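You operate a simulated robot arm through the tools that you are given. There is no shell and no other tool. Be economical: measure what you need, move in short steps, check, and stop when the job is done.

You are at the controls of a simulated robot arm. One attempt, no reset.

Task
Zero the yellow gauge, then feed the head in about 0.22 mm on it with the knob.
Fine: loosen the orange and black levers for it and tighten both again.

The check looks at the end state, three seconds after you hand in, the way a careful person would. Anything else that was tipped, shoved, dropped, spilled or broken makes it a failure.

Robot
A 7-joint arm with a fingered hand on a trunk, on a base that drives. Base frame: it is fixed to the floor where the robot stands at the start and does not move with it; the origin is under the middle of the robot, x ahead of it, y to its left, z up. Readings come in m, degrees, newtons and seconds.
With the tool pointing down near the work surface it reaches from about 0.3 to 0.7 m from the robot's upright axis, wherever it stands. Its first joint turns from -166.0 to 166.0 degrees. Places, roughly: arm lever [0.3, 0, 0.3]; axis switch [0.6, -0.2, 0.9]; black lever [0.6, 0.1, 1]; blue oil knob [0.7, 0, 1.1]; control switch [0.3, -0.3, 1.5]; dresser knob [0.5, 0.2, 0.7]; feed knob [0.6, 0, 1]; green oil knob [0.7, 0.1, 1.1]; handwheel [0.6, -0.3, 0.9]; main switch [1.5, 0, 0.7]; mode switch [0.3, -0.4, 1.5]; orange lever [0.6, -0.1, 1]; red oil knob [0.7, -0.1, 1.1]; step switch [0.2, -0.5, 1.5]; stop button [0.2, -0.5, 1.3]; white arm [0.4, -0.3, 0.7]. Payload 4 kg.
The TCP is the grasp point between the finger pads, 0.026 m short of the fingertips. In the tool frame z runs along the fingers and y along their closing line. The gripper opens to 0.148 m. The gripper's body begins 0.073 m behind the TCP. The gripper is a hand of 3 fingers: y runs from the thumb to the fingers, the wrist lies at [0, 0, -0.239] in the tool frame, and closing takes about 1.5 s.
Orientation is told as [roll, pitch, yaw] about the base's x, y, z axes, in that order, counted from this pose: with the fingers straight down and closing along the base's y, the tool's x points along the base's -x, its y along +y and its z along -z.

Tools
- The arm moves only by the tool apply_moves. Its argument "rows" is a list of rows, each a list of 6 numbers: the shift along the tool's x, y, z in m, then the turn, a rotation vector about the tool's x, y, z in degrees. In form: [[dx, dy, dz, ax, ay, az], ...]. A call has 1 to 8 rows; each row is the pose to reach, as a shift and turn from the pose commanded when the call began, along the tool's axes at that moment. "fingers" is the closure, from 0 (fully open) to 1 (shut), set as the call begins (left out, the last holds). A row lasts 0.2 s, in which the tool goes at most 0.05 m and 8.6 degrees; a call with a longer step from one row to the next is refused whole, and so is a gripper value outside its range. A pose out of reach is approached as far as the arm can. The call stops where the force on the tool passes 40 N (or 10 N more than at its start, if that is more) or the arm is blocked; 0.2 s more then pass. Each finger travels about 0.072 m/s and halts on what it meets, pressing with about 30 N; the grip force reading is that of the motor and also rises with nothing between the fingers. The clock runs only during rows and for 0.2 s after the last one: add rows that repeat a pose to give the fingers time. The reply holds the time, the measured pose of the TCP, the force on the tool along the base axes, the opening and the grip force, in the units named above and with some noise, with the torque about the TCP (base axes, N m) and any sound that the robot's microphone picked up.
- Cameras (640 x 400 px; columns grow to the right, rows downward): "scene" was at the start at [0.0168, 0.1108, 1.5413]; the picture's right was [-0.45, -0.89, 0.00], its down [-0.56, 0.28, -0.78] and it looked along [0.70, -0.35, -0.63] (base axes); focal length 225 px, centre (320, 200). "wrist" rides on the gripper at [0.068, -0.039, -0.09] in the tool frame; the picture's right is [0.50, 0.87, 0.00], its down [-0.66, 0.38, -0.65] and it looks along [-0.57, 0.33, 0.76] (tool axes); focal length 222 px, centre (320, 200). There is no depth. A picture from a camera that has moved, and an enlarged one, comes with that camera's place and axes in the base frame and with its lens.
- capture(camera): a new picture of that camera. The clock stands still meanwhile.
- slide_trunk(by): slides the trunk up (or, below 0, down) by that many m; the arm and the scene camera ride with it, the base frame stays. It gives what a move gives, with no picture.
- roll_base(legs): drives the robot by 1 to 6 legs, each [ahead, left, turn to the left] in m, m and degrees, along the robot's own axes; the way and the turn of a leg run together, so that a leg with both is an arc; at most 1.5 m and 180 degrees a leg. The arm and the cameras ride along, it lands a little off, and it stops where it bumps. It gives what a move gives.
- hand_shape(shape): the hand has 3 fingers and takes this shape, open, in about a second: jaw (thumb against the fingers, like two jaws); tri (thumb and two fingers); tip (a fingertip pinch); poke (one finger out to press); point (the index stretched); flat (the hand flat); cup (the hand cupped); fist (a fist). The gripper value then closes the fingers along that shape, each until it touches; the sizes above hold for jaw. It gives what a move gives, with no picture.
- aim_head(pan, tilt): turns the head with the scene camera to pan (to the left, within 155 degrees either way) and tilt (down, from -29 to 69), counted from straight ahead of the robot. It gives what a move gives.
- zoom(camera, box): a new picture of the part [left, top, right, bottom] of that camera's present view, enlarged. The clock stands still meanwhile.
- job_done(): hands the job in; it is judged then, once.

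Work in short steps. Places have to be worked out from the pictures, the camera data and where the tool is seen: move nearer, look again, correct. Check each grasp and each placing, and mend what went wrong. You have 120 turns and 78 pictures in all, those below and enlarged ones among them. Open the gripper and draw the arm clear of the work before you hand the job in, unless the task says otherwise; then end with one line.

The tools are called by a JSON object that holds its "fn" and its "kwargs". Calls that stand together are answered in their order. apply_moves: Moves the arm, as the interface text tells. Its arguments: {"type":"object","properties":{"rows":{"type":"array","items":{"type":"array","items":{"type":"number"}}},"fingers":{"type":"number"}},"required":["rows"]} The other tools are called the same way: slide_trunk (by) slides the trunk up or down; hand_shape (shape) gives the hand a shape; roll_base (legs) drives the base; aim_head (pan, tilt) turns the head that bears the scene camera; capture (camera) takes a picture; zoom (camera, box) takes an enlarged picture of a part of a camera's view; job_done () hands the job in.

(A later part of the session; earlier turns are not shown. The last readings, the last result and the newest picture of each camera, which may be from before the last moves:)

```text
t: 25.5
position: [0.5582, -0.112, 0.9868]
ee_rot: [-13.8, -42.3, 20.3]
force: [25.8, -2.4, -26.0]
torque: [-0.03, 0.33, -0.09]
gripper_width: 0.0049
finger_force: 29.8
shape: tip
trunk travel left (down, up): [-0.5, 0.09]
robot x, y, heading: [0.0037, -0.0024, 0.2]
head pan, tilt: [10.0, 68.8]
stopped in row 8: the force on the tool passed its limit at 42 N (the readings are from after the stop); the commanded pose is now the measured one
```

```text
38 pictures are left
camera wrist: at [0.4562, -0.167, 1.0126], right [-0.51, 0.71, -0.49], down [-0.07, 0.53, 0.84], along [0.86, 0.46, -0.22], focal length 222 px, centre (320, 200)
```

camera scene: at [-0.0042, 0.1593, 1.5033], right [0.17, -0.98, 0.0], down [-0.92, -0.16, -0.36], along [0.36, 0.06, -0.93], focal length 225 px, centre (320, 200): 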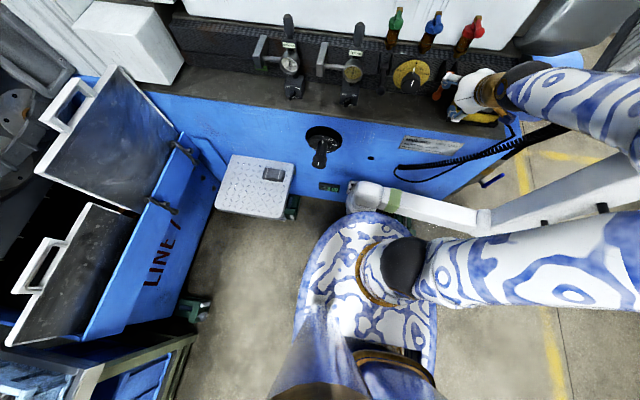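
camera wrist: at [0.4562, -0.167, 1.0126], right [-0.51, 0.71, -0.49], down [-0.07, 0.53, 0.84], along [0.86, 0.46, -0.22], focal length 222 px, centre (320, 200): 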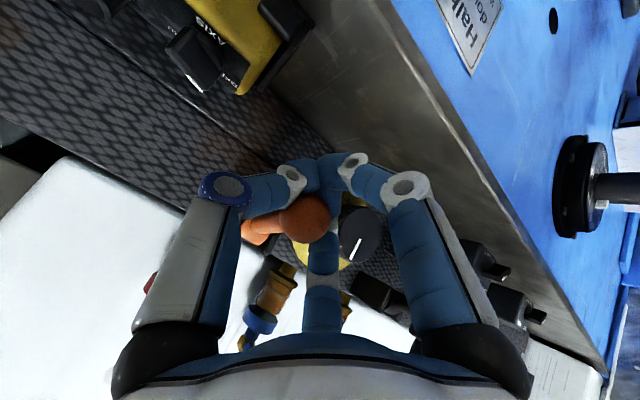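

Same stop as black. I open, then back away along the tool axis, undoing the roll.

{"fn": "apply_moves", "kwargs": {"rows": [[0, 0, 0.006, 0, 0, 0], [0, 0, 0.006, 0, 0, 0], [0, 0, 0.006, 0, 0, 0], [0, 0, 0.006, 0, 0, 0]], "fingers": 0.55}}

{"fn": "apply_moves", "kwargs": {"rows": [[0, 0, -0.03, 0, 0, 0], [0, 0, -0.065, 0, 0, 0], [0, 0, -0.1, 0, 0, 7.5], [0, 0, -0.13, 0, 0, 15], [0, 0, -0.15, 0, 0, 15]]}}

{"fn": "aim_head", "kwargs": {"pan": 0, "tilt": 42}}

{"fn": "capture", "kwargs": {"camera": "scene"}}

```text
t: 26.5
position: [0.5588, -0.1121, 0.9856]
ee_rot: [-14.1, -42.6, 20.4]
force: [0.4, 0.1, -0.2]
torque: [0.02, -0.02, -0.01]
gripper_width: 0.0659
finger_force: 0.0
shape: tip
trunk travel left (down, up): [-0.5, 0.09]
robot x, y, heading: [0.0025, -0.0017, -0.0]
head pan, tilt: [10.0, 68.8]
```

```text
t: 27.7
position: [0.4528, -0.1148, 1.0933]
ee_rot: [0.2, -44.5, -0.2]
force: [0.9, 0.2, 0.2]
torque: [-0.04, 0.0, 0.0]
gripper_width: 0.0662
finger_force: 0.1
shape: tip
trunk travel left (down, up): [-0.5, 0.09]
robot x, y, heading: [-0.0018, -0.0009, -0.1]
head pan, tilt: [10.0, 68.8]
```

```text
t: 28.6
position: [0.4533, -0.1148, 1.0922]
ee_rot: [0.1, -44.4, -0.1]
force: [0.3, -0.1, 0.2]
torque: [0.0, 0.0, 0.01]
gripper_width: 0.0662
finger_force: 0.2
shape: tip
trunk travel left (down, up): [-0.5, 0.09]
robot x, y, heading: [0.0002, 0.0017, 0.2]
head pan, tilt: [0.0, 42.0]
```

```text
37 pictures are left
camera scene: at [0.0246, 0.1497, 1.5364], right [0.0, -1.0, 0.0], down [-0.67, 0.0, -0.74], along [0.74, 0.0, -0.67], focal length 225 px, centre (320, 200)
```

scene: 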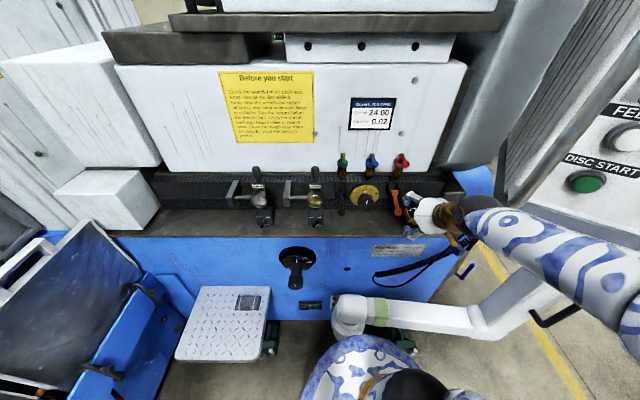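

Now move in front of the yellow gauge, pitching the tool to horizontal (pointing +x).

{"fn": "apply_moves", "kwargs": {"rows": [[0.005, 0.047, 0, 0, -7.6, 0], [0.011, 0.094, 0, 0, -15.2, 0], [0.018, 0.141, 0.001, 0, -22.8, 0], [0.025, 0.188, 0.002, 0, -30.4, 0], [0.031, 0.235, 0.003, 0, -38, 0], [0.0375, 0.281, 0.005, 0, -45.5, 0], [0.0375, 0.281, 0.005, 0, -45.5, 0]], "fingers": 0.45}}

{"fn": "capture", "kwargs": {"camera": "wrist"}}

{"fn": "zoom", "kwargs": {"camera": "scene", "box": [240, 150, 400, 250]}}

```text
t: 30.2
position: [0.4564, 0.2062, 1.0618]
ee_rot: [32.4, -89.9, -32.5]
force: [0.5, 0.1, -0.5]
torque: [-0.02, -0.01, -0.03]
gripper_width: 0.0812
finger_force: 0.2
shape: tip
out of reach, approached as far as the arm can: row 2, 3, 4, 5, 6, 7
trunk travel left (down, up): [-0.5, 0.09]
robot x, y, heading: [0.0007, 0.002, 0.0]
head pan, tilt: [0.0, 42.0]
```

```text
36 pictures are left
camera wrist: at [0.3658, 0.1686, 0.9937], right [0.0, 0.87, -0.5], down [-0.65, 0.38, 0.66], along [0.76, 0.32, 0.57], focal length 222 px, centre (320, 200)
```

wrist: 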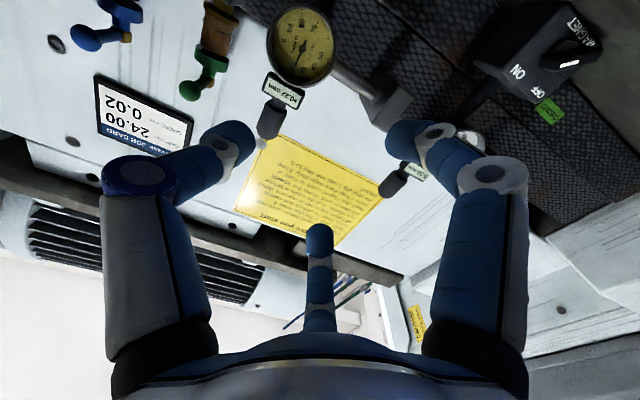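

```text
4.00 times, centred on (320, 200) of scene
camera zoom: at [0.0248, 0.15, 1.5364], right [0.0, -1.0, 0.0], down [-0.67, 0.0, -0.74], along [0.74, 0.0, -0.67], focal length 901 px, centre (320, 200)
```

zoom: 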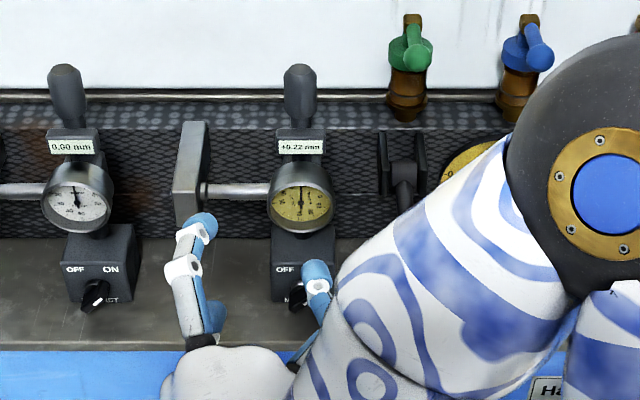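

Orientation is now horizontal, though it couldn't come as close/right as asked. The dial centre triangulates well to (0.598, 0.166, 1.023). I make a small forward/down move to see how the arm tracks.

{"fn": "apply_moves", "kwargs": {"rows": [[0.01, 0, 0.015, 0, 0, 0], [0.02, 0, 0.03, 0, 0, 0], [0.03, 0, 0.045, 0, 0, 0], [0.03, 0, 0.045, 0, 0, 0]]}}

```text
t: 31.2
position: [0.5029, 0.2072, 1.0316]
ee_rot: [61.3, -89.8, -61.3]
force: [0.1, 0.1, -0.5]
torque: [0.02, -0.03, 0.01]
gripper_width: 0.0811
finger_force: 0.1
shape: tip
trunk travel left (down, up): [-0.5, 0.09]
robot x, y, heading: [0.0001, -0.0005, -0.1]
head pan, tilt: [0.0, 42.0]
```

It tracks from the measured pose. Now align with the gauge axis (y 0.166, z 1.023) and roll +22° while staying in front.

{"fn": "apply_moves", "kwargs": {"rows": [[0.003, -0.014, 0, 0, 0, 7.5], [0.006, -0.028, 0.002, 0, 0, 15], [0.008, -0.041, 0.004, 0, 0, 22], [0.008, -0.041, 0.004, 0, 0, 22]]}}

{"fn": "capture", "kwargs": {"camera": "wrist"}}

{"fn": "zoom", "kwargs": {"camera": "scene", "box": [240, 150, 400, 250]}}

```text
t: 32.2
position: [0.507, 0.1648, 1.0232]
ee_rot: [89.8, -67.8, -89.9]
force: [-0.5, -0.3, 0.6]
torque: [0.04, 0.02, 0.0]
gripper_width: 0.0812
finger_force: 0.1
shape: tip
trunk travel left (down, up): [-0.5, 0.09]
robot x, y, heading: [-0.0007, 0.0014, -0.0]
head pan, tilt: [0.0, 42.0]
```

```text
34 pictures are left
camera wrist: at [0.4163, 0.1556, 0.9466], right [0.0, 0.99, -0.14], down [-0.65, 0.1, 0.75], along [0.76, 0.09, 0.65], focal length 222 px, centre (320, 200)
```

wrist: 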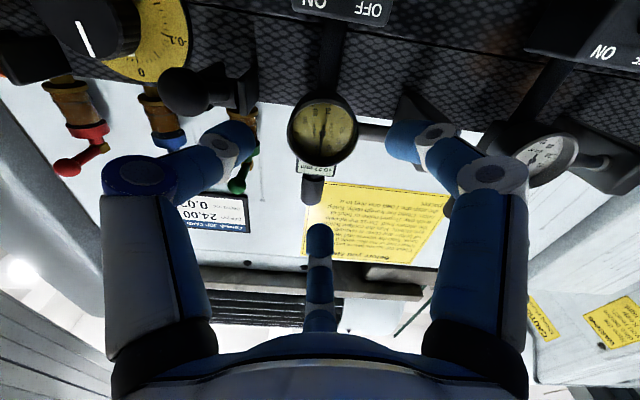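

```text
4.00 times, centred on (320, 200) of scene
camera zoom: at [0.0247, 0.1498, 1.5365], right [0.0, -1.0, 0.0], down [-0.67, 0.0, -0.74], along [0.74, 0.0, -0.67], focal length 901 px, centre (320, 200)
```

zoom: 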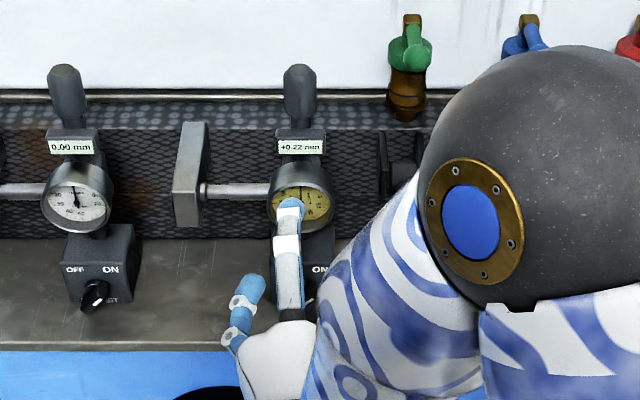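

Well aligned. I advance 0.045 m, look, before engaging the bezel.

{"fn": "apply_moves", "kwargs": {"rows": [[0, 0, 0.02, 0, 0, 0], [0, 0, 0.04, 0, 0, 0], [0, 0, 0.055, 0, 0, 0], [0, 0, 0.055, 0, 0, 0]]}}

{"fn": "capture", "kwargs": {"camera": "wrist"}}

```text
t: 33.2
position: [0.5625, 0.1642, 1.023]
ee_rot: [89.9, -67.9, -89.7]
force: [-0.3, 0.2, -0.2]
torque: [-0.04, 0.0, 0.0]
gripper_width: 0.0813
finger_force: 0.0
shape: tip
trunk travel left (down, up): [-0.5, 0.09]
robot x, y, heading: [-0.0012, 0.0015, -0.0]
head pan, tilt: [0.0, 42.0]
```

```text
32 pictures are left
camera wrist: at [0.4719, 0.1557, 0.9456], right [0.0, 0.99, -0.14], down [-0.65, 0.1, 0.75], along [0.76, 0.09, 0.65], focal length 222 px, centre (320, 200)
```

wrist: 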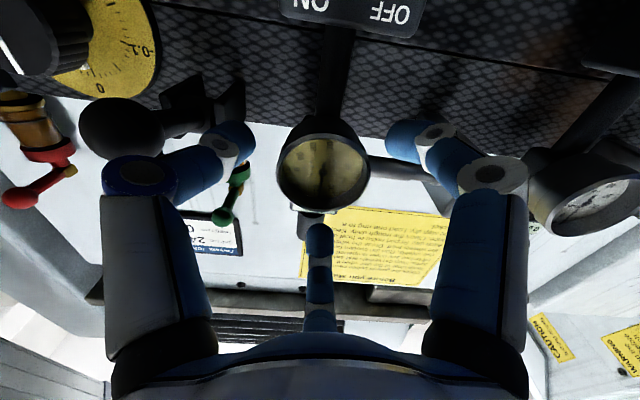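

The thumb's knuckle would meet the raised black lever's ball if I went further. I back out, roll the hand −28° so no finger points at the ball, and come in again.

{"fn": "apply_moves", "kwargs": {"rows": [[0, 0, -0.03, 0, 0, 0], [0, 0, -0.03, 0, 0, -8], [0, 0, -0.03, 0, 0, -16], [0, 0, -0.03, 0, 0, -24], [0.0005, 0.001, -0.02, 0, 0, -28], [0.0005, 0.001, -0.005, 0, 0, -28], [0.0005, 0.001, 0.012, 0, 0, -28], [0.0005, 0.001, 0.012, 0, 0, -28]]}}

{"fn": "capture", "kwargs": {"camera": "wrist"}}

{"fn": "zoom", "kwargs": {"camera": "scene", "box": [272, 165, 368, 225]}}

```text
t: 35.0
position: [0.574, 0.1678, 1.022]
ee_rot: [-89.2, -84.1, 89.2]
force: [0.7, 0.5, -0.2]
torque: [-0.01, 0.0, 0.02]
gripper_width: 0.0813
finger_force: 0.0
shape: tip
trunk travel left (down, up): [-0.5, 0.09]
robot x, y, heading: [0.0029, 0.0006, -0.3]
head pan, tilt: [0.0, 42.0]
```

```text
31 pictures are left
camera wrist: at [0.4831, 0.1228, 0.9603], right [0.0, 0.81, -0.59], down [-0.65, 0.44, 0.61], along [0.76, 0.38, 0.53], focal length 222 px, centre (320, 200)
```

wrist: 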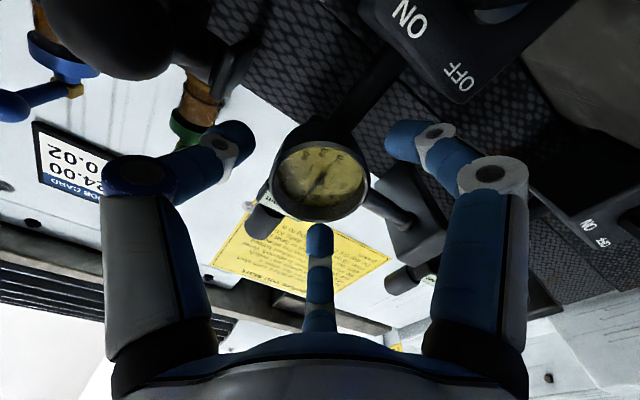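

```text
6.67 times, centred on (320, 195) of scene
camera zoom: at [0.0248, 0.1498, 1.5365], right [0.0, -1.0, 0.0], down [-0.67, 0.0, -0.74], along [0.74, 0.0, -0.67], focal length 1502 px, centre (320, 233)
```

zoom: 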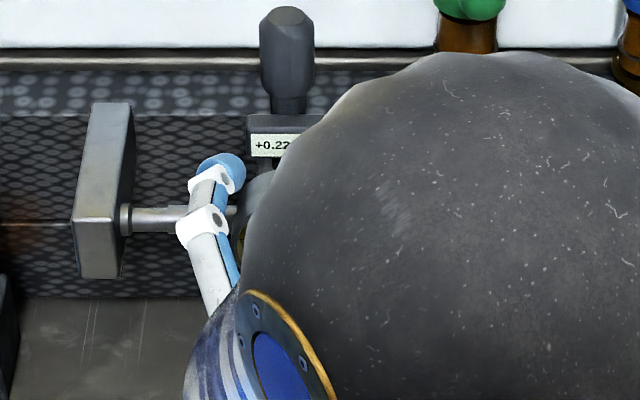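

Fingers straddle the bezel. I close on it.

{"fn": "apply_moves", "kwargs": {"rows": [[0, 0, 0, 0, 0, 0], [0, 0, 0, 0, 0, 0], [0, 0, 0, 0, 0, 0], [0, 0, 0, 0, 0, 0]], "fingers": 0.8}}

{"fn": "capture", "kwargs": {"camera": "wrist"}}

```text
t: 36.0
position: [0.5736, 0.1674, 1.0228]
ee_rot: [-89.3, -84.1, 89.3]
force: [-0.7, -1.8, 0.1]
torque: [0.15, -0.29, 0.07]
gripper_width: 0.0517
finger_force: 30.4
shape: tip
trunk travel left (down, up): [-0.5, 0.09]
robot x, y, heading: [0.0016, -0.0013, 0.1]
head pan, tilt: [0.0, 42.0]
```

```text
29 pictures are left
camera wrist: at [0.4829, 0.1223, 0.9603], right [0.0, 0.81, -0.59], down [-0.65, 0.44, 0.61], along [0.76, 0.38, 0.53], focal length 222 px, centre (320, 200)
```

wrist: 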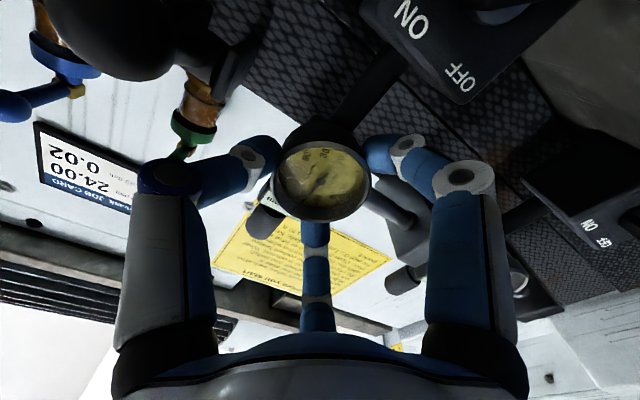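

Firm grip with tiny net force. I turn the bezel −40° (counter-clockwise seen from the front).

{"fn": "apply_moves", "kwargs": {"rows": [[0, 0, 0, 0, 0, -7], [0, 0, 0, 0, 0, -14], [0, 0, 0, 0, 0, -21], [0, 0, 0, 0, 0, -28], [0, 0, 0, 0, 0, -35], [0, 0, 0, 0, 0, -40], [0, 0, 0, 0, 0, -40]]}}

{"fn": "capture", "kwargs": {"camera": "wrist"}}

{"fn": "zoom", "kwargs": {"camera": "scene", "box": [272, 165, 368, 225]}}

```text
t: 37.6
position: [0.5749, 0.1615, 1.0206]
ee_rot: [-89.6, -44.2, 89.4]
force: [-4.6, -31.3, -4.1]
torque: [1.95, -0.08, -1.16]
gripper_width: 0.0468
finger_force: 29.8
shape: tip
trunk travel left (down, up): [-0.5, 0.09]
robot x, y, heading: [0.0007, 0.002, -0.2]
head pan, tilt: [0.0, 42.0]
```

```text
28 pictures are left
camera wrist: at [0.4835, 0.0867, 1.0041], right [0.0, 0.25, -0.97], down [-0.65, 0.74, 0.19], along [0.76, 0.63, 0.16], focal length 222 px, centre (320, 200)
```

wrist: 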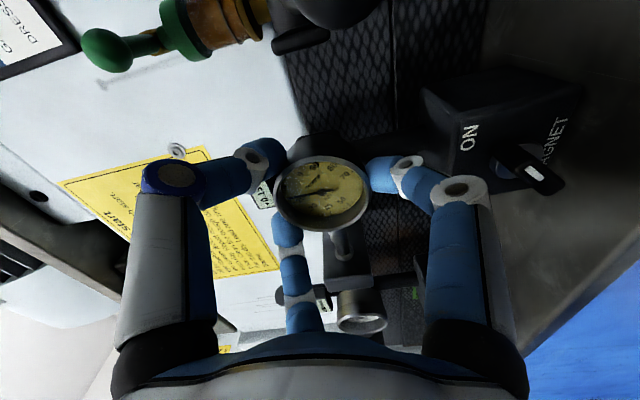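

```text
6.67 times, centred on (320, 195) of scene
camera zoom: at [0.0258, 0.1449, 1.5367], right [0.0, -1.0, 0.0], down [-0.67, 0.0, -0.74], along [0.74, 0.0, -0.67], focal length 1502 px, centre (320, 233)
```

zoom: 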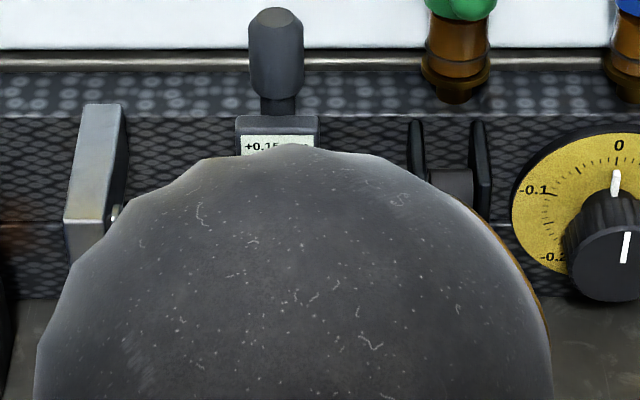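

Display now about +0.15 so the turn works, but there's a 31 N side force (some slip). I release the fingers and check.

{"fn": "apply_moves", "kwargs": {"rows": [[0, 0, 0, 0, 0, 0], [0, 0, 0, 0, 0, 0], [0, 0, 0, 0, 0, 0], [0, 0, 0, 0, 0, 0]], "fingers": 0.45}}

{"fn": "zoom", "kwargs": {"camera": "wrist", "box": [240, 110, 400, 210]}}

```text
t: 38.6
position: [0.5737, 0.1672, 1.0227]
ee_rot: [-89.9, -44.1, 90.0]
force: [-0.4, 0.8, 0.8]
torque: [0.0, -0.02, -0.02]
gripper_width: 0.081
finger_force: 0.0
shape: tip
trunk travel left (down, up): [-0.5, 0.09]
robot x, y, heading: [-0.0015, 0.0016, -0.1]
head pan, tilt: [0.0, 42.0]
```

```text
4.00 times, centred on (320, 160) of wrist
camera zoom: at [0.4835, 0.0931, 1.0051], right [0.0, 0.24, -0.97], down [-0.65, 0.73, 0.18], along [0.76, 0.63, 0.16], focal length 888 px, centre (320, 360)
```

zoom: 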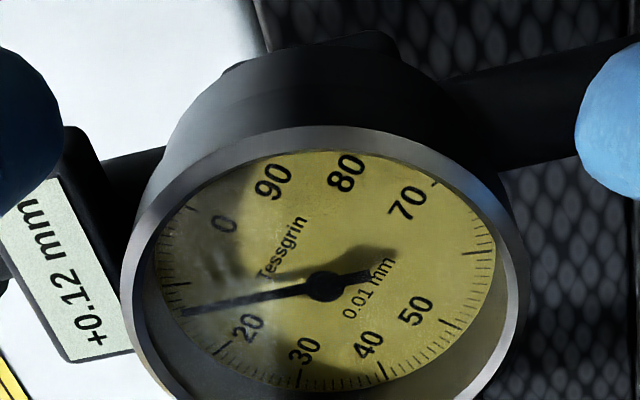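

Released, it reads +0.12 (10 divisions for a 40° stroke). I roll back 40° for a second stroke, shifting 2 mm right to reduce the side load.

{"fn": "apply_moves", "kwargs": {"rows": [[0, 0, 0, 0, 0, 8], [0, 0, 0, 0, 0, 16], [0, 0, 0, 0, 0, 24], [0, 0, 0, 0, 0, 32], [0.0013, -0.0015, 0, 0, 0, 40], [0.0013, -0.0015, 0, 0, 0, 40]]}}

{"fn": "apply_moves", "kwargs": {"rows": [[0, 0, 0, 0, 0, 0], [0, 0, 0, 0, 0, 0], [0, 0, 0, 0, 0, 0], [0, 0, 0, 0, 0, 0]], "fingers": 0.8}}

{"fn": "apply_moves", "kwargs": {"rows": [[0, 0, 0, 0, 0, -7], [0, 0, 0, 0, 0, -14], [0, 0, 0, 0, 0, -21], [0, 0, 0, 0, 0, -28], [0, 0, 0, 0, 0, -35], [0, 0, 0, 0, 0, -42], [0, 0, 0, 0, 0, -45], [0, 0, 0, 0, 0, -45]]}}

{"fn": "apply_moves", "kwargs": {"rows": [[0, 0, 0, 0, 0, 0], [0, 0, 0, 0, 0, 0], [0, 0, 0, 0, 0, 0], [0, 0, 0, 0, 0, 0]], "fingers": 0.45}}

{"fn": "zoom", "kwargs": {"camera": "wrist", "box": [240, 110, 400, 210]}}

```text
t: 40.0
position: [0.5732, 0.1652, 1.0239]
ee_rot: [-89.4, -84.2, 89.3]
force: [0.1, 0.0, 0.5]
torque: [0.02, 0.02, 0.0]
gripper_width: 0.0807
finger_force: 0.0
shape: tip
trunk travel left (down, up): [-0.5, 0.09]
robot x, y, heading: [0.002, 0.0032, 0.1]
head pan, tilt: [0.0, 42.0]
```

```text
t: 41.0
position: [0.5736, 0.1637, 1.0232]
ee_rot: [-89.4, -84.1, 89.4]
force: [0.1, 0.8, 0.3]
torque: [0.07, -0.3, 0.08]
gripper_width: 0.0492
finger_force: 29.7
shape: tip
trunk travel left (down, up): [-0.5, 0.09]
robot x, y, heading: [0.001, -0.0004, 0.2]
head pan, tilt: [0.0, 42.0]
```

```text
t: 42.8
position: [0.5751, 0.156, 1.023]
ee_rot: [-89.7, -39.3, 89.2]
force: [-2.5, -36.2, -0.1]
torque: [2.49, -0.34, -1.31]
gripper_width: 0.0444
finger_force: 29.8
shape: tip
trunk travel left (down, up): [-0.5, 0.09]
robot x, y, heading: [-0.0021, -0.0029, -0.2]
head pan, tilt: [0.0, 42.0]
```

```text
t: 43.8
position: [0.5735, 0.1655, 1.0233]
ee_rot: [-89.8, -39.1, 90.0]
force: [-0.6, -0.3, 0.3]
torque: [0.0, -0.01, 0.07]
gripper_width: 0.0811
finger_force: 0.1
shape: tip
trunk travel left (down, up): [-0.5, 0.09]
robot x, y, heading: [0.0008, -0.0014, 0.2]
head pan, tilt: [0.0, 42.0]
```

```text
4.00 times, centred on (320, 160) of wrist
camera zoom: at [0.4835, 0.0895, 1.0118], right [0.0, 0.16, -0.99], down [-0.65, 0.75, 0.12], along [0.76, 0.65, 0.1], focal length 888 px, centre (320, 360)
```

zoom: 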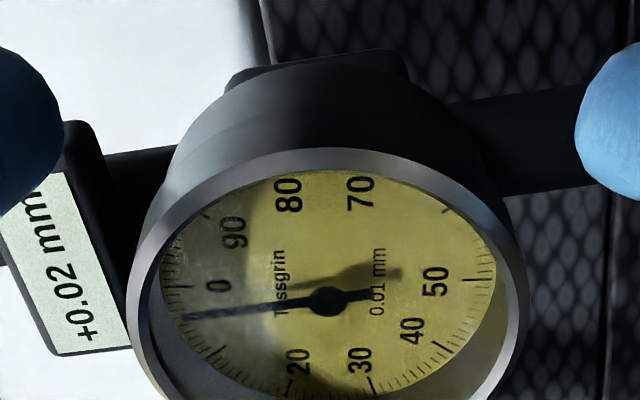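

Reads +0.02; about 7° more. Short stroke: roll back 20°, grip, turn −9°, release.

{"fn": "apply_moves", "kwargs": {"rows": [[0, 0, 0, 0, 0, 8], [0, 0, 0, 0, 0, 16], [0, 0, 0, 0, 0, 24], [0, 0, 0, 0, 0, 24]]}}

{"fn": "apply_moves", "kwargs": {"rows": [[0, 0, 0, 0, 0, 0], [0, 0, 0, 0, 0, 0], [0, 0, 0, 0, 0, 0], [0, 0, 0, 0, 0, 0]], "fingers": 0.8}}

{"fn": "apply_moves", "kwargs": {"rows": [[0, 0, 0, 0, 0, -4.5], [0, 0, 0, 0, 0, -8.5], [0, 0, 0, 0, 0, -8.5]]}}

{"fn": "apply_moves", "kwargs": {"rows": [[0, 0, 0, 0, 0, 0], [0, 0, 0, 0, 0, 0], [0, 0, 0, 0, 0, 0], [0, 0, 0, 0, 0, 0]], "fingers": 0.45}}

{"fn": "zoom", "kwargs": {"camera": "wrist", "box": [240, 110, 400, 210]}}

```text
t: 44.8
position: [0.5734, 0.1641, 1.0236]
ee_rot: [-89.8, -63.2, 89.9]
force: [0.4, -0.4, 0.3]
torque: [0.02, 0.03, -0.03]
gripper_width: 0.0808
finger_force: 0.1
shape: tip
trunk travel left (down, up): [-0.5, 0.09]
robot x, y, heading: [0.0004, 0.0011, 0.0]
head pan, tilt: [0.0, 42.0]
```

```text
t: 45.8
position: [0.5741, 0.1645, 1.0238]
ee_rot: [-90.0, -63.1, 89.9]
force: [-3.2, 3.2, -0.1]
torque: [-0.18, -0.22, 0.39]
gripper_width: 0.05
finger_force: 30.1
shape: tip
trunk travel left (down, up): [-0.5, 0.09]
robot x, y, heading: [0.0006, 0.0028, 0.1]
head pan, tilt: [0.0, 42.0]
```

```text
t: 46.6
position: [0.5743, 0.1643, 1.0236]
ee_rot: [-89.8, -54.6, 89.8]
force: [-3.4, 0.4, -0.2]
torque: [0.04, -0.19, 0.2]
gripper_width: 0.0492
finger_force: 30.3
shape: tip
trunk travel left (down, up): [-0.5, 0.09]
robot x, y, heading: [0.002, 0.0029, 0.2]
head pan, tilt: [0.0, 42.0]
```

```text
t: 47.6
position: [0.5737, 0.1651, 1.0237]
ee_rot: [-89.9, -54.6, 89.9]
force: [-0.4, 0.2, -0.1]
torque: [0.0, -0.02, 0.01]
gripper_width: 0.081
finger_force: 0.1
shape: tip
trunk travel left (down, up): [-0.5, 0.09]
robot x, y, heading: [0.0047, -0.0018, 0.1]
head pan, tilt: [0.0, 42.0]
```

```text
4.00 times, centred on (320, 160) of wrist
camera zoom: at [0.4835, 0.0951, 0.9914], right [0.0, 0.42, -0.91], down [-0.65, 0.69, 0.32], along [0.76, 0.59, 0.27], focal length 888 px, centre (320, 360)
```

zoom: 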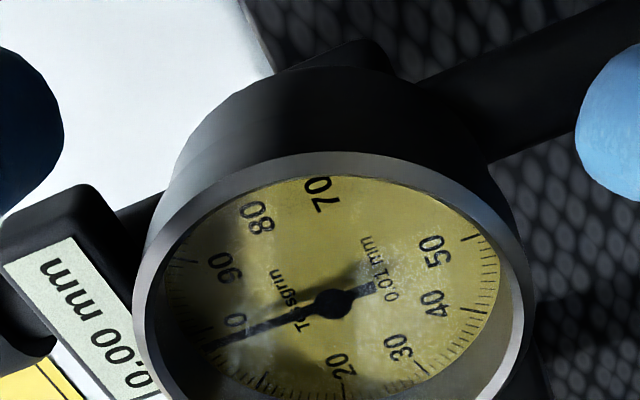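

The gauge reads 0.00. I back straight off and shift right to view the feed knob between the raised levers.

{"fn": "apply_moves", "kwargs": {"rows": [[0, 0, -0.03, 0, 0, 0], [0, 0, -0.06, 0, 0, 0], [0, 0, -0.1, 0, 0, 0], [0, 0, -0.12, 0, 0, 7], [0, 0, -0.12, 0, 0, 15], [0, 0, -0.12, 0, 0, 23], [0, 0, -0.12, 0, 0, 30]]}}

```text
t: 49.2
position: [0.4722, 0.1868, 1.0191]
ee_rot: [-89.4, -84.8, 89.3]
force: [-0.1, 0.3, 0.3]
torque: [-0.01, 0.04, -0.01]
gripper_width: 0.081
finger_force: 0.1
shape: tip
out of reach, approached as far as the arm can: row 3, 4, 5, 6, 7
trunk travel left (down, up): [-0.5, 0.09]
robot x, y, heading: [0.0001, -0.0004, -0.1]
head pan, tilt: [0.0, 42.0]
```

Now shift right to y≈-0.02, z≈0.975 and view the knob.

{"fn": "apply_moves", "kwargs": {"rows": [[0.012, -0.04, 0, 0, 0, 0], [0.024, -0.08, 0.005, 0, 0, 0], [0.037, -0.12, 0.005, 0, 0, 0], [0.049, -0.16, 0.005, 0, 0, 0], [0.0618, -0.2024, 0.005, 0, 0, 0], [0.0618, -0.2024, 0.005, 0, 0, 0]]}}

{"fn": "capture", "kwargs": {"camera": "wrist"}}

{"fn": "zoom", "kwargs": {"camera": "scene", "box": [272, 150, 432, 250]}}

```text
t: 50.6
position: [0.5286, -0.0281, 0.9471]
ee_rot: [-89.4, -84.7, 89.4]
force: [-3.2, 0.5, 1.7]
torque: [0.07, 0.09, 0.07]
gripper_width: 0.08
finger_force: 0.0
shape: tip
out of reach, approached as far as the arm can: row 1, 2, 3, 4, 5, 6
trunk travel left (down, up): [-0.5, 0.09]
robot x, y, heading: [0.0006, 0.0016, 0.3]
head pan, tilt: [0.0, 42.0]
```

```text
23 pictures are left
camera wrist: at [0.438, -0.0723, 0.8836], right [0.0, 0.82, -0.58], down [-0.65, 0.44, 0.62], along [0.76, 0.38, 0.53], focal length 222 px, centre (320, 200)
```

wrist: 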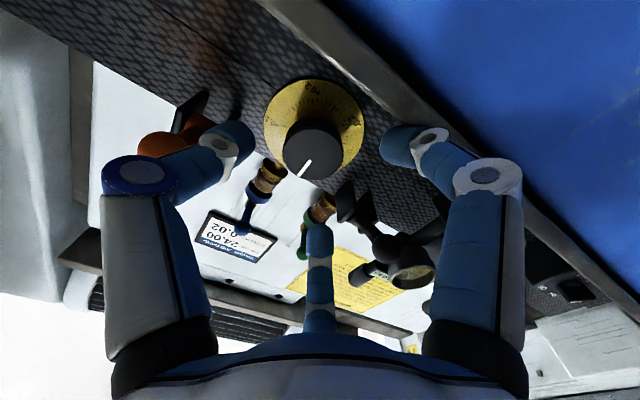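

```text
4.00 times, centred on (352, 200) of scene
camera zoom: at [0.0243, 0.1495, 1.5365], right [0.0, -1.0, 0.0], down [-0.67, 0.0, -0.74], along [0.74, 0.0, -0.67], focal length 901 px, centre (192, 200)
```

zoom: 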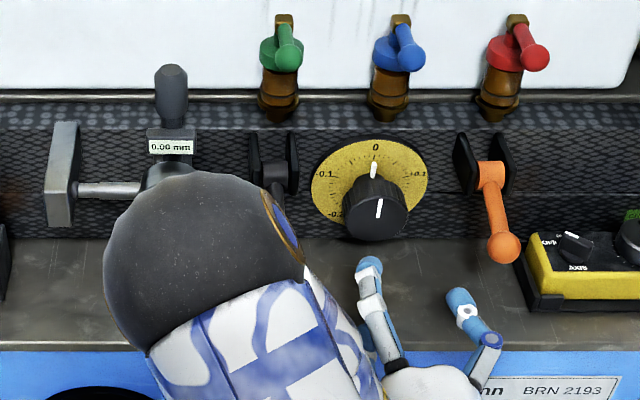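

Knob cap centre triangulates to (0.629, -0.019, 0.970), diameter ~0.059. With fingers rolled between 13° and 45° they avoid both lever balls and the ledge. I raise, centre, and roll to +13° at a standoff.

{"fn": "apply_moves", "kwargs": {"rows": [[-0.012, 0.003, 0, 0, 0, 0], [-0.0237, 0.007, 0, 0, 0, 6], [-0.0237, 0.007, 0.005, 0, 0, 12], [-0.0237, 0.007, 0.015, 0, 0, 18], [-0.0237, 0.007, 0.026, 0, 0, 18], [-0.0237, 0.007, 0.026, 0, 0, 18]], "fingers": 0.5}}

{"fn": "capture", "kwargs": {"camera": "wrist"}}

{"fn": "zoom", "kwargs": {"camera": "scene", "box": [272, 150, 432, 250]}}

```text
t: 52.0
position: [0.5532, -0.0181, 0.9701]
ee_rot: [89.7, -77.3, -89.7]
force: [0.7, 0.5, -0.5]
torque: [0.03, 0.01, 0.0]
gripper_width: 0.0741
finger_force: 0.1
shape: tip
out of reach, approached as far as the arm can: row 1, 2, 3
trunk travel left (down, up): [-0.5, 0.09]
robot x, y, heading: [0.0006, 0.0011, 0.2]
head pan, tilt: [0.0, 42.0]
```

```text
21 pictures are left
camera wrist: at [0.4636, -0.0402, 0.8959], right [0.0, 0.95, -0.3], down [-0.65, 0.23, 0.72], along [0.76, 0.19, 0.62], focal length 222 px, centre (320, 200)
```

wrist: 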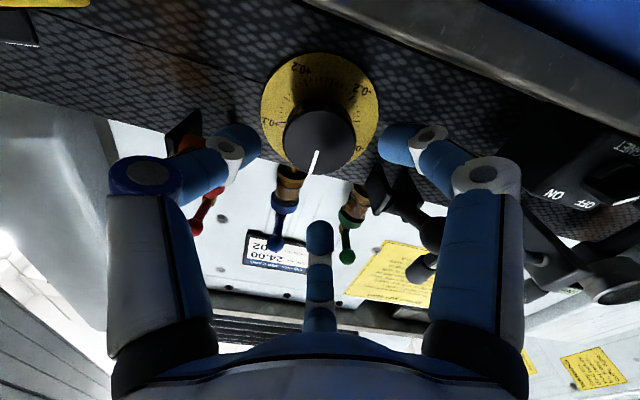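

```text
4.00 times, centred on (352, 200) of scene
camera zoom: at [0.0248, 0.1498, 1.5365], right [0.0, -1.0, 0.0], down [-0.67, 0.0, -0.74], along [0.74, 0.0, -0.67], focal length 901 px, centre (192, 200)
```

zoom: 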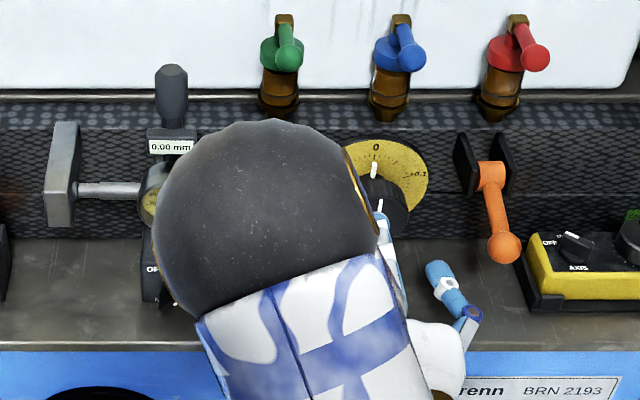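

Aligned. Advance slowly to overlap the knob by ~14 mm and look.

{"fn": "apply_moves", "kwargs": {"rows": [[0, 0, 0.015, 0, 0, 0], [0, 0, 0.03, 0, 0, 0], [0, 0, 0.045, 0, 0, 0], [0, 0, 0.055, 0, 0, 0], [0, 0, 0.063, 0, 0, 0], [0, 0, 0.063, 0, 0, 0]]}}

{"fn": "capture", "kwargs": {"camera": "wrist"}}

```text
t: 53.4
position: [0.617, -0.0185, 0.9694]
ee_rot: [89.8, -77.4, -89.7]
force: [0.1, 0.0, 0.0]
torque: [0.02, -0.03, 0.01]
gripper_width: 0.0741
finger_force: 0.0
shape: tip
trunk travel left (down, up): [-0.5, 0.09]
robot x, y, heading: [0.0028, -0.0007, 0.1]
head pan, tilt: [0.0, 42.0]
```

```text
19 pictures are left
camera wrist: at [0.5264, -0.0407, 0.8959], right [0.0, 0.95, -0.3], down [-0.65, 0.23, 0.72], along [0.76, 0.19, 0.62], focal length 222 px, centre (320, 200)
```

wrist: 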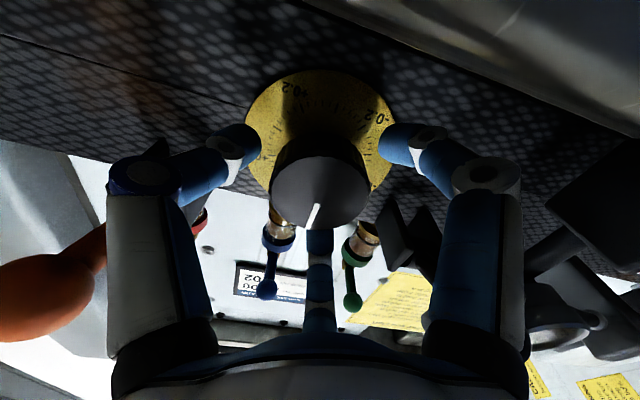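

Contact-free and centred; close on the knob, turn +32° (toward +), release, then check the gauge display.

{"fn": "apply_moves", "kwargs": {"rows": [[0, 0, 0, 0, 0, 0], [0, 0, 0, 0, 0, 0], [0, 0, 0, 0, 0, 0], [0, 0, 0, 0, 0, 0]], "fingers": 0.85}}

{"fn": "apply_moves", "kwargs": {"rows": [[0, 0, 0, 0, 0, 7], [0, 0, 0, 0, 0, 14], [0, 0, 0, 0, 0, 21], [0, 0, 0, 0, 0, 28], [0, 0, 0, 0, 0, 32], [0, 0, 0, 0, 0, 32]]}}

{"fn": "apply_moves", "kwargs": {"rows": [[0, 0, 0, 0, 0, 0], [0, 0, 0, 0, 0, 0], [0, 0, 0, 0, 0, 0]], "fingers": 0.5}}

{"fn": "zoom", "kwargs": {"camera": "scene", "box": [296, 160, 424, 240]}}

```text
t: 54.4
position: [0.6177, -0.0194, 0.9702]
ee_rot: [89.6, -77.4, -89.6]
force: [3.7, 0.3, -1.4]
torque: [-0.01, 0.0, -0.04]
gripper_width: 0.0504
finger_force: 30.0
shape: tip
trunk travel left (down, up): [-0.5, 0.09]
robot x, y, heading: [-0.0003, -0.0005, 0.3]
head pan, tilt: [0.0, 42.0]
```

```text
t: 55.8
position: [0.6171, -0.0174, 0.9692]
ee_rot: [89.9, -45.4, -89.9]
force: [2.3, 6.1, 1.4]
torque: [-0.05, 0.01, 0.09]
gripper_width: 0.0497
finger_force: 30.1
shape: tip
trunk travel left (down, up): [-0.5, 0.09]
robot x, y, heading: [0.0034, -0.0025, -0.1]
head pan, tilt: [0.0, 42.0]
```

```text
t: 56.6
position: [0.6167, -0.0189, 0.9695]
ee_rot: [89.9, -45.5, -90.0]
force: [-0.2, -0.8, -0.6]
torque: [-0.01, -0.01, -0.01]
gripper_width: 0.0736
finger_force: 0.1
shape: tip
trunk travel left (down, up): [-0.5, 0.09]
robot x, y, heading: [-0.0002, -0.0002, -0.0]
head pan, tilt: [0.0, 42.0]
```

```text
5.00 times, centred on (360, 200) of scene
camera zoom: at [0.0248, 0.1496, 1.5365], right [0.0, -1.0, 0.0], down [-0.67, 0.0, -0.74], along [0.74, 0.0, -0.67], focal length 1126 px, centre (120, 200)
```

zoom: 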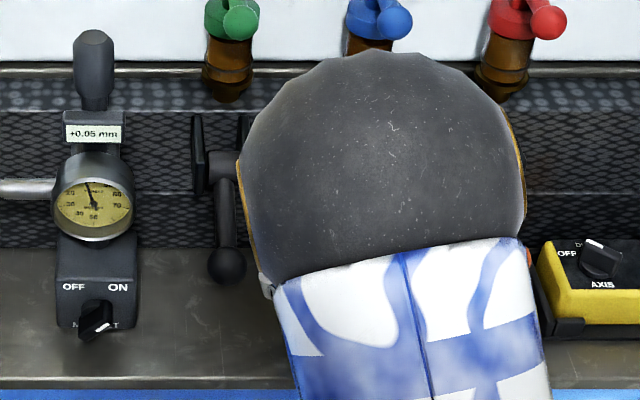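

Gauge moved to about +0.05 in the + direction. Two more full strokes, then check.

{"fn": "apply_moves", "kwargs": {"rows": [[0, 0, 0, 0, 0, -8], [0, 0, 0, 0, 0, -16], [0, 0, 0, 0, 0, -24], [0, 0, 0, 0, 0, -32], [0, 0, 0, 0, 0, -32]]}}

{"fn": "apply_moves", "kwargs": {"rows": [[0, 0, 0, 0, 0, 0], [0, 0, 0, 0, 0, 0], [0, 0, 0, 0, 0, 0], [0, 0, 0, 0, 0, 0]], "fingers": 0.85}}

{"fn": "apply_moves", "kwargs": {"rows": [[0, 0, 0, 0, 0, 7], [0, 0, 0, 0, 0, 14], [0, 0, 0, 0, 0, 21], [0, 0, 0, 0, 0, 28], [0, 0, 0, 0, 0, 32], [0, 0, 0, 0, 0, 32]]}}

{"fn": "apply_moves", "kwargs": {"rows": [[0, 0, 0, 0, 0, 0], [0, 0, 0, 0, 0, 0], [0, 0, 0, 0, 0, 0]], "fingers": 0.5}}

{"fn": "apply_moves", "kwargs": {"rows": [[0, 0, 0, 0, 0, -8], [0, 0, 0, 0, 0, -16], [0, 0, 0, 0, 0, -24], [0, 0, 0, 0, 0, -32], [0, 0, 0, 0, 0, -32]]}}

{"fn": "apply_moves", "kwargs": {"rows": [[0, 0, 0, 0, 0, 0], [0, 0, 0, 0, 0, 0], [0, 0, 0, 0, 0, 0], [0, 0, 0, 0, 0, 0]], "fingers": 0.85}}

{"fn": "apply_moves", "kwargs": {"rows": [[0, 0, 0, 0, 0, 7], [0, 0, 0, 0, 0, 14], [0, 0, 0, 0, 0, 21], [0, 0, 0, 0, 0, 28], [0, 0, 0, 0, 0, 32], [0, 0, 0, 0, 0, 32]]}}

{"fn": "apply_moves", "kwargs": {"rows": [[0, 0, 0, 0, 0, 0], [0, 0, 0, 0, 0, 0], [0, 0, 0, 0, 0, 0]], "fingers": 0.5}}

{"fn": "zoom", "kwargs": {"camera": "scene", "box": [300, 175, 332, 195]}}

```text
t: 57.8
position: [0.6173, -0.0182, 0.9706]
ee_rot: [89.7, -77.4, -89.7]
force: [-0.5, -0.8, 0.0]
torque: [0.0, 0.01, 0.02]
gripper_width: 0.0734
finger_force: 0.1
shape: tip
trunk travel left (down, up): [-0.5, 0.09]
robot x, y, heading: [0.0034, -0.0001, -0.2]
head pan, tilt: [0.0, 42.0]
```

```text
t: 58.8
position: [0.6188, -0.018, 0.9685]
ee_rot: [89.6, -77.4, -89.6]
force: [2.4, -1.0, -0.8]
torque: [-0.03, 0.04, -0.04]
gripper_width: 0.0503
finger_force: 29.8
shape: tip
trunk travel left (down, up): [-0.5, 0.09]
robot x, y, heading: [-0.001, 0.0049, 0.1]
head pan, tilt: [0.0, 42.0]
```

```text
t: 60.2
position: [0.6185, -0.0168, 0.9696]
ee_rot: [89.7, -45.3, -89.9]
force: [4.8, 6.1, 2.7]
torque: [0.0, -0.01, 0.11]
gripper_width: 0.0499
finger_force: 29.8
shape: tip
trunk travel left (down, up): [-0.5, 0.09]
robot x, y, heading: [0.0011, -0.0006, -0.0]
head pan, tilt: [0.0, 42.0]
```

```text
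t: 61.0
position: [0.618, -0.0202, 0.9693]
ee_rot: [89.9, -45.6, -90.1]
force: [0.3, -0.4, 0.3]
torque: [-0.01, -0.01, -0.05]
gripper_width: 0.0736
finger_force: 0.1
shape: tip
trunk travel left (down, up): [-0.5, 0.09]
robot x, y, heading: [0.007, 0.0012, 0.1]
head pan, tilt: [0.0, 42.0]
```

```text
t: 62.2
position: [0.6181, -0.018, 0.9695]
ee_rot: [89.6, -77.5, -89.7]
force: [0.1, 0.1, -0.3]
torque: [0.0, -0.02, -0.01]
gripper_width: 0.0735
finger_force: 0.1
shape: tip
trunk travel left (down, up): [-0.5, 0.09]
robot x, y, heading: [0.0003, -0.0033, -0.1]
head pan, tilt: [0.0, 42.0]
```

```text
t: 63.2
position: [0.6177, -0.0167, 0.9691]
ee_rot: [89.6, -77.4, -89.6]
force: [2.4, -0.1, -1.3]
torque: [0.01, 0.03, -0.01]
gripper_width: 0.0506
finger_force: 29.9
shape: tip
trunk travel left (down, up): [-0.5, 0.09]
robot x, y, heading: [0.003, -0.0029, -0.0]
head pan, tilt: [0.0, 42.0]
```

```text
t: 64.6
position: [0.6179, -0.0163, 0.9688]
ee_rot: [89.9, -45.3, -89.9]
force: [6.2, 6.5, 1.9]
torque: [-0.01, 0.0, 0.11]
gripper_width: 0.0496
finger_force: 29.8
shape: tip
trunk travel left (down, up): [-0.5, 0.09]
robot x, y, heading: [-0.0019, 0.0018, 0.1]
head pan, tilt: [0.0, 42.0]
```

```text
t: 65.4
position: [0.6167, -0.0185, 0.9695]
ee_rot: [90.0, -45.4, -90.1]
force: [0.7, 0.0, 0.1]
torque: [0.01, 0.01, 0.01]
gripper_width: 0.0733
finger_force: 0.2
shape: tip
trunk travel left (down, up): [-0.5, 0.09]
robot x, y, heading: [0.0047, -0.002, -0.1]
head pan, tilt: [0.0, 42.0]
```

```text
16.00 times, centred on (316, 185) of scene
camera zoom: at [0.0247, 0.1496, 1.5365], right [0.0, -1.0, 0.0], down [-0.67, 0.0, -0.74], along [0.74, 0.0, -0.67], focal length 3604 px, centre (384, 440)
```

zoom: 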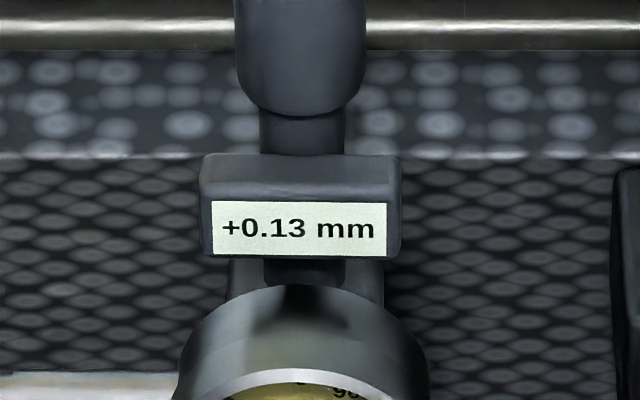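

+0.13 after 96° (0.5 mm/rev). Two strokes of 31.2° should give +0.22.

{"fn": "apply_moves", "kwargs": {"rows": [[0, 0, 0, 0, 0, -8], [0, 0, 0, 0, 0, -16], [0, 0, 0, 0, 0, -24], [0, 0, 0, 0, 0, -32], [0, 0, 0, 0, 0, -32]]}}

{"fn": "apply_moves", "kwargs": {"rows": [[0, 0, 0, 0, 0, 0], [0, 0, 0, 0, 0, 0], [0, 0, 0, 0, 0, 0], [0, 0, 0, 0, 0, 0]], "fingers": 0.85}}

{"fn": "apply_moves", "kwargs": {"rows": [[0, 0, 0, 0, 0, 7], [0, 0, 0, 0, 0, 14], [0, 0, 0, 0, 0, 21], [0, 0, 0, 0, 0, 28], [0, 0, 0, 0, 0, 32], [0, 0, 0, 0, 0, 32]]}}

{"fn": "apply_moves", "kwargs": {"rows": [[0, 0, 0, 0, 0, 0], [0, 0, 0, 0, 0, 0], [0, 0, 0, 0, 0, 0]], "fingers": 0.5}}

{"fn": "apply_moves", "kwargs": {"rows": [[0, 0, 0, 0, 0, -8], [0, 0, 0, 0, 0, -16], [0, 0, 0, 0, 0, -24], [0, 0, 0, 0, 0, -32], [0, 0, 0, 0, 0, -32]]}}

{"fn": "apply_moves", "kwargs": {"rows": [[0, 0, 0, 0, 0, 0], [0, 0, 0, 0, 0, 0], [0, 0, 0, 0, 0, 0], [0, 0, 0, 0, 0, 0]], "fingers": 0.85}}

{"fn": "apply_moves", "kwargs": {"rows": [[0, 0, 0, 0, 0, 7], [0, 0, 0, 0, 0, 14], [0, 0, 0, 0, 0, 21], [0, 0, 0, 0, 0, 28], [0, 0, 0, 0, 0, 30.8], [0, 0, 0, 0, 0, 30.8]]}}

{"fn": "apply_moves", "kwargs": {"rows": [[0, 0, 0, 0, 0, 0], [0, 0, 0, 0, 0, 0], [0, 0, 0, 0, 0, 0]], "fingers": 0.5}}

{"fn": "zoom", "kwargs": {"camera": "scene", "box": [300, 180, 332, 200]}}

```text
t: 66.6
position: [0.6175, -0.018, 0.9698]
ee_rot: [89.7, -77.5, -89.8]
force: [-0.4, 0.5, 0.0]
torque: [0.01, 0.01, 0.01]
gripper_width: 0.0736
finger_force: 0.1
shape: tip
trunk travel left (down, up): [-0.5, 0.09]
robot x, y, heading: [-0.0021, 0.0014, 0.0]
head pan, tilt: [0.0, 42.0]
```

```text
t: 67.6
position: [0.6186, -0.019, 0.9706]
ee_rot: [89.6, -77.4, -89.6]
force: [2.5, 1.5, 0.1]
torque: [0.0, 0.01, -0.01]
gripper_width: 0.0506
finger_force: 29.6
shape: tip
trunk travel left (down, up): [-0.5, 0.09]
robot x, y, heading: [-0.0005, 0.002, -0.3]
head pan, tilt: [0.0, 42.0]
```

```text
t: 69.0
position: [0.6174, -0.0186, 0.9711]
ee_rot: [89.9, -45.3, -90.0]
force: [2.3, 4.1, 1.0]
torque: [-0.04, -0.01, 0.07]
gripper_width: 0.0502
finger_force: 30.1
shape: tip
trunk travel left (down, up): [-0.5, 0.09]
robot x, y, heading: [0.0002, -0.0005, -0.2]
head pan, tilt: [0.0, 42.0]
```

```text
t: 69.8
position: [0.6174, -0.0181, 0.9686]
ee_rot: [89.9, -45.3, -90.0]
force: [0.6, 0.0, 0.5]
torque: [0.0, -0.01, 0.0]
gripper_width: 0.0733
finger_force: 0.1
shape: tip
trunk travel left (down, up): [-0.5, 0.09]
robot x, y, heading: [-0.001, 0.0005, -0.0]
head pan, tilt: [0.0, 42.0]
```

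```text
t: 71.0
position: [0.6177, -0.0193, 0.9696]
ee_rot: [89.7, -77.5, -89.8]
force: [0.3, 0.2, -1.0]
torque: [0.01, 0.01, -0.01]
gripper_width: 0.0734
finger_force: 0.0
shape: tip
trunk travel left (down, up): [-0.5, 0.09]
robot x, y, heading: [0.0007, 0.0012, -0.1]
head pan, tilt: [0.0, 42.0]
```

```text
t: 72.0
position: [0.6188, -0.0187, 0.9694]
ee_rot: [89.7, -77.4, -89.7]
force: [3.7, -0.1, 2.1]
torque: [-0.01, -0.05, -0.04]
gripper_width: 0.0502
finger_force: 30.2
shape: tip
trunk travel left (down, up): [-0.5, 0.09]
robot x, y, heading: [0.0005, 0.0022, 0.0]
head pan, tilt: [0.0, 42.0]
```

```text
t: 73.4
position: [0.617, -0.0168, 0.9697]
ee_rot: [89.9, -46.5, -90.0]
force: [1.5, 5.0, -0.1]
torque: [0.0, 0.03, 0.1]
gripper_width: 0.0494
finger_force: 29.5
shape: tip
trunk travel left (down, up): [-0.5, 0.09]
robot x, y, heading: [0.0013, 0.0006, -0.2]
head pan, tilt: [0.0, 42.0]
```

```text
t: 74.2
position: [0.6166, -0.0191, 0.9701]
ee_rot: [90.0, -46.6, -90.0]
force: [-0.5, -0.1, -0.5]
torque: [0.0, 0.02, -0.02]
gripper_width: 0.0734
finger_force: 0.0
shape: tip
trunk travel left (down, up): [-0.5, 0.09]
robot x, y, heading: [0.0004, 0.0027, 0.2]
head pan, tilt: [0.0, 42.0]
```

```text
16.00 times, centred on (316, 190) of scene
camera zoom: at [0.0248, 0.1496, 1.5365], right [0.0, -1.0, 0.0], down [-0.67, 0.0, -0.74], along [0.74, 0.0, -0.67], focal length 3604 px, centre (384, 360)
```

zoom: 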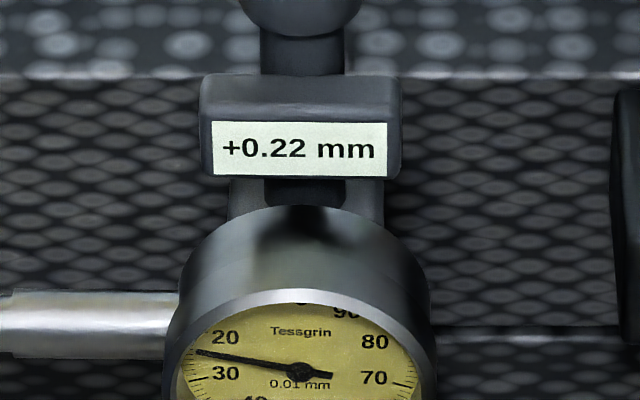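

Reads +0.22 mm exactly. Now I back straight off the knob and roll toward −20°, ready to push the levers back down.

{"fn": "apply_moves", "kwargs": {"rows": [[0, 0, -0.03, 0, 0, 0], [0, 0, -0.06, 0, 0, 0], [0, 0, -0.095, 0, 0, 0], [0, 0, -0.095, 0, 0, -8], [0, 0, -0.095, 0, 0, -16], [0, 0, -0.095, 0, 0, -24], [0, 0, -0.095, 0, 0, -32], [0, 0, -0.095, 0, 0, -40]]}}

{"fn": "apply_moves", "kwargs": {"rows": [[0, 0, 0, 0, 0, -8], [0, 0, 0, 0, 0, -16], [0, 0, 0, 0, 0, -24]], "fingers": 0.88}}

```text
t: 76.0
position: [0.5377, -0.0191, 0.9638]
ee_rot: [88.7, -86.7, -88.7]
force: [1.0, 0.2, -0.3]
torque: [0.02, 0.05, -0.01]
gripper_width: 0.0734
finger_force: 0.1
shape: tip
out of reach, approached as far as the arm can: row 3, 4, 5, 6, 7, 8
trunk travel left (down, up): [-0.5, 0.09]
robot x, y, heading: [0.0061, -0.0009, 0.0]
head pan, tilt: [0.0, 42.0]
```

```text
t: 76.8
position: [0.5392, -0.0199, 0.9648]
ee_rot: [-89.8, -69.2, 89.7]
force: [-0.6, 1.0, -0.5]
torque: [0.02, -0.02, 0.0]
gripper_width: 0.018
finger_force: 0.0
shape: tip
trunk travel left (down, up): [-0.5, 0.09]
robot x, y, heading: [0.001, 0.0043, -0.1]
head pan, tilt: [0.0, 42.0]
```

Now tilt to pitch −60° while moving up and back.

{"fn": "apply_moves", "kwargs": {"rows": [[-0.017, -0.001, -0.012, -2.6, 7.05, 0], [-0.034, -0.002, -0.025, -5.2, 14.1, 0], [-0.051, -0.0035, -0.037, -7.8, 21.1, 0], [-0.068, -0.0046, -0.049, -10.3, 28.2, 0], [-0.068, -0.0046, -0.049, -10.3, 28.2, 0]]}}

{"fn": "capture", "kwargs": {"camera": "wrist"}}

{"fn": "zoom", "kwargs": {"camera": "scene", "box": [272, 150, 432, 250]}}

```text
t: 78.0
position: [0.5094, -0.0013, 1.0358]
ee_rot: [-31.2, -53.9, 36.7]
force: [-0.5, -0.4, -0.1]
torque: [0.05, 0.02, -0.04]
gripper_width: 0.0181
finger_force: 0.1
shape: tip
out of reach, approached as far as the arm can: row 1, 2, 3, 4, 5
trunk travel left (down, up): [-0.5, 0.09]
robot x, y, heading: [-0.0005, -0.0021, -0.0]
head pan, tilt: [0.0, 42.0]
```

```text
15 pictures are left
camera wrist: at [0.4065, -0.0604, 1.0387], right [-0.39, 0.64, -0.67], down [-0.32, 0.59, 0.74], along [0.86, 0.5, -0.02], focal length 222 px, centre (320, 200)
```

wrist: 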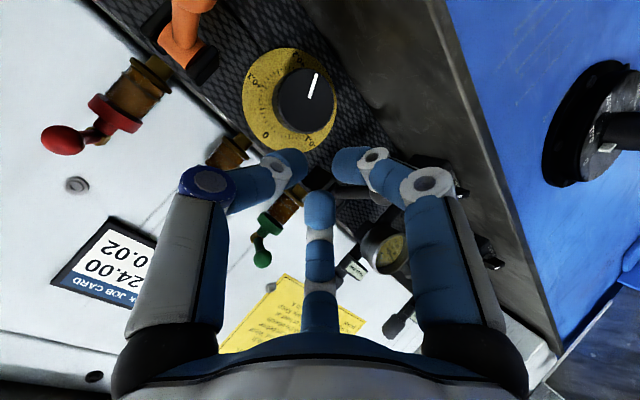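

```text
4.00 times, centred on (352, 200) of scene
camera zoom: at [0.0245, 0.1496, 1.5364], right [0.0, -1.0, 0.0], down [-0.67, 0.0, -0.74], along [0.74, 0.0, -0.67], focal length 901 px, centre (192, 200)
```

zoom: 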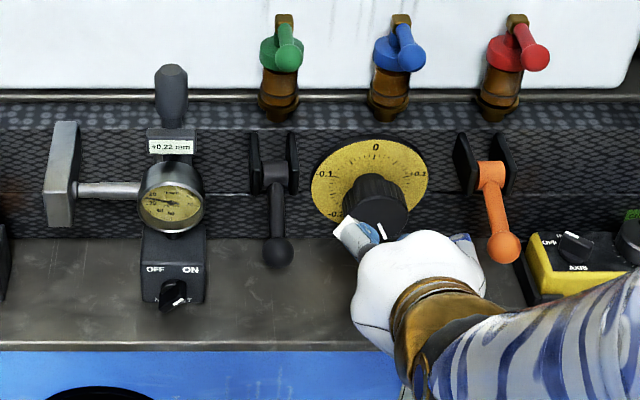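

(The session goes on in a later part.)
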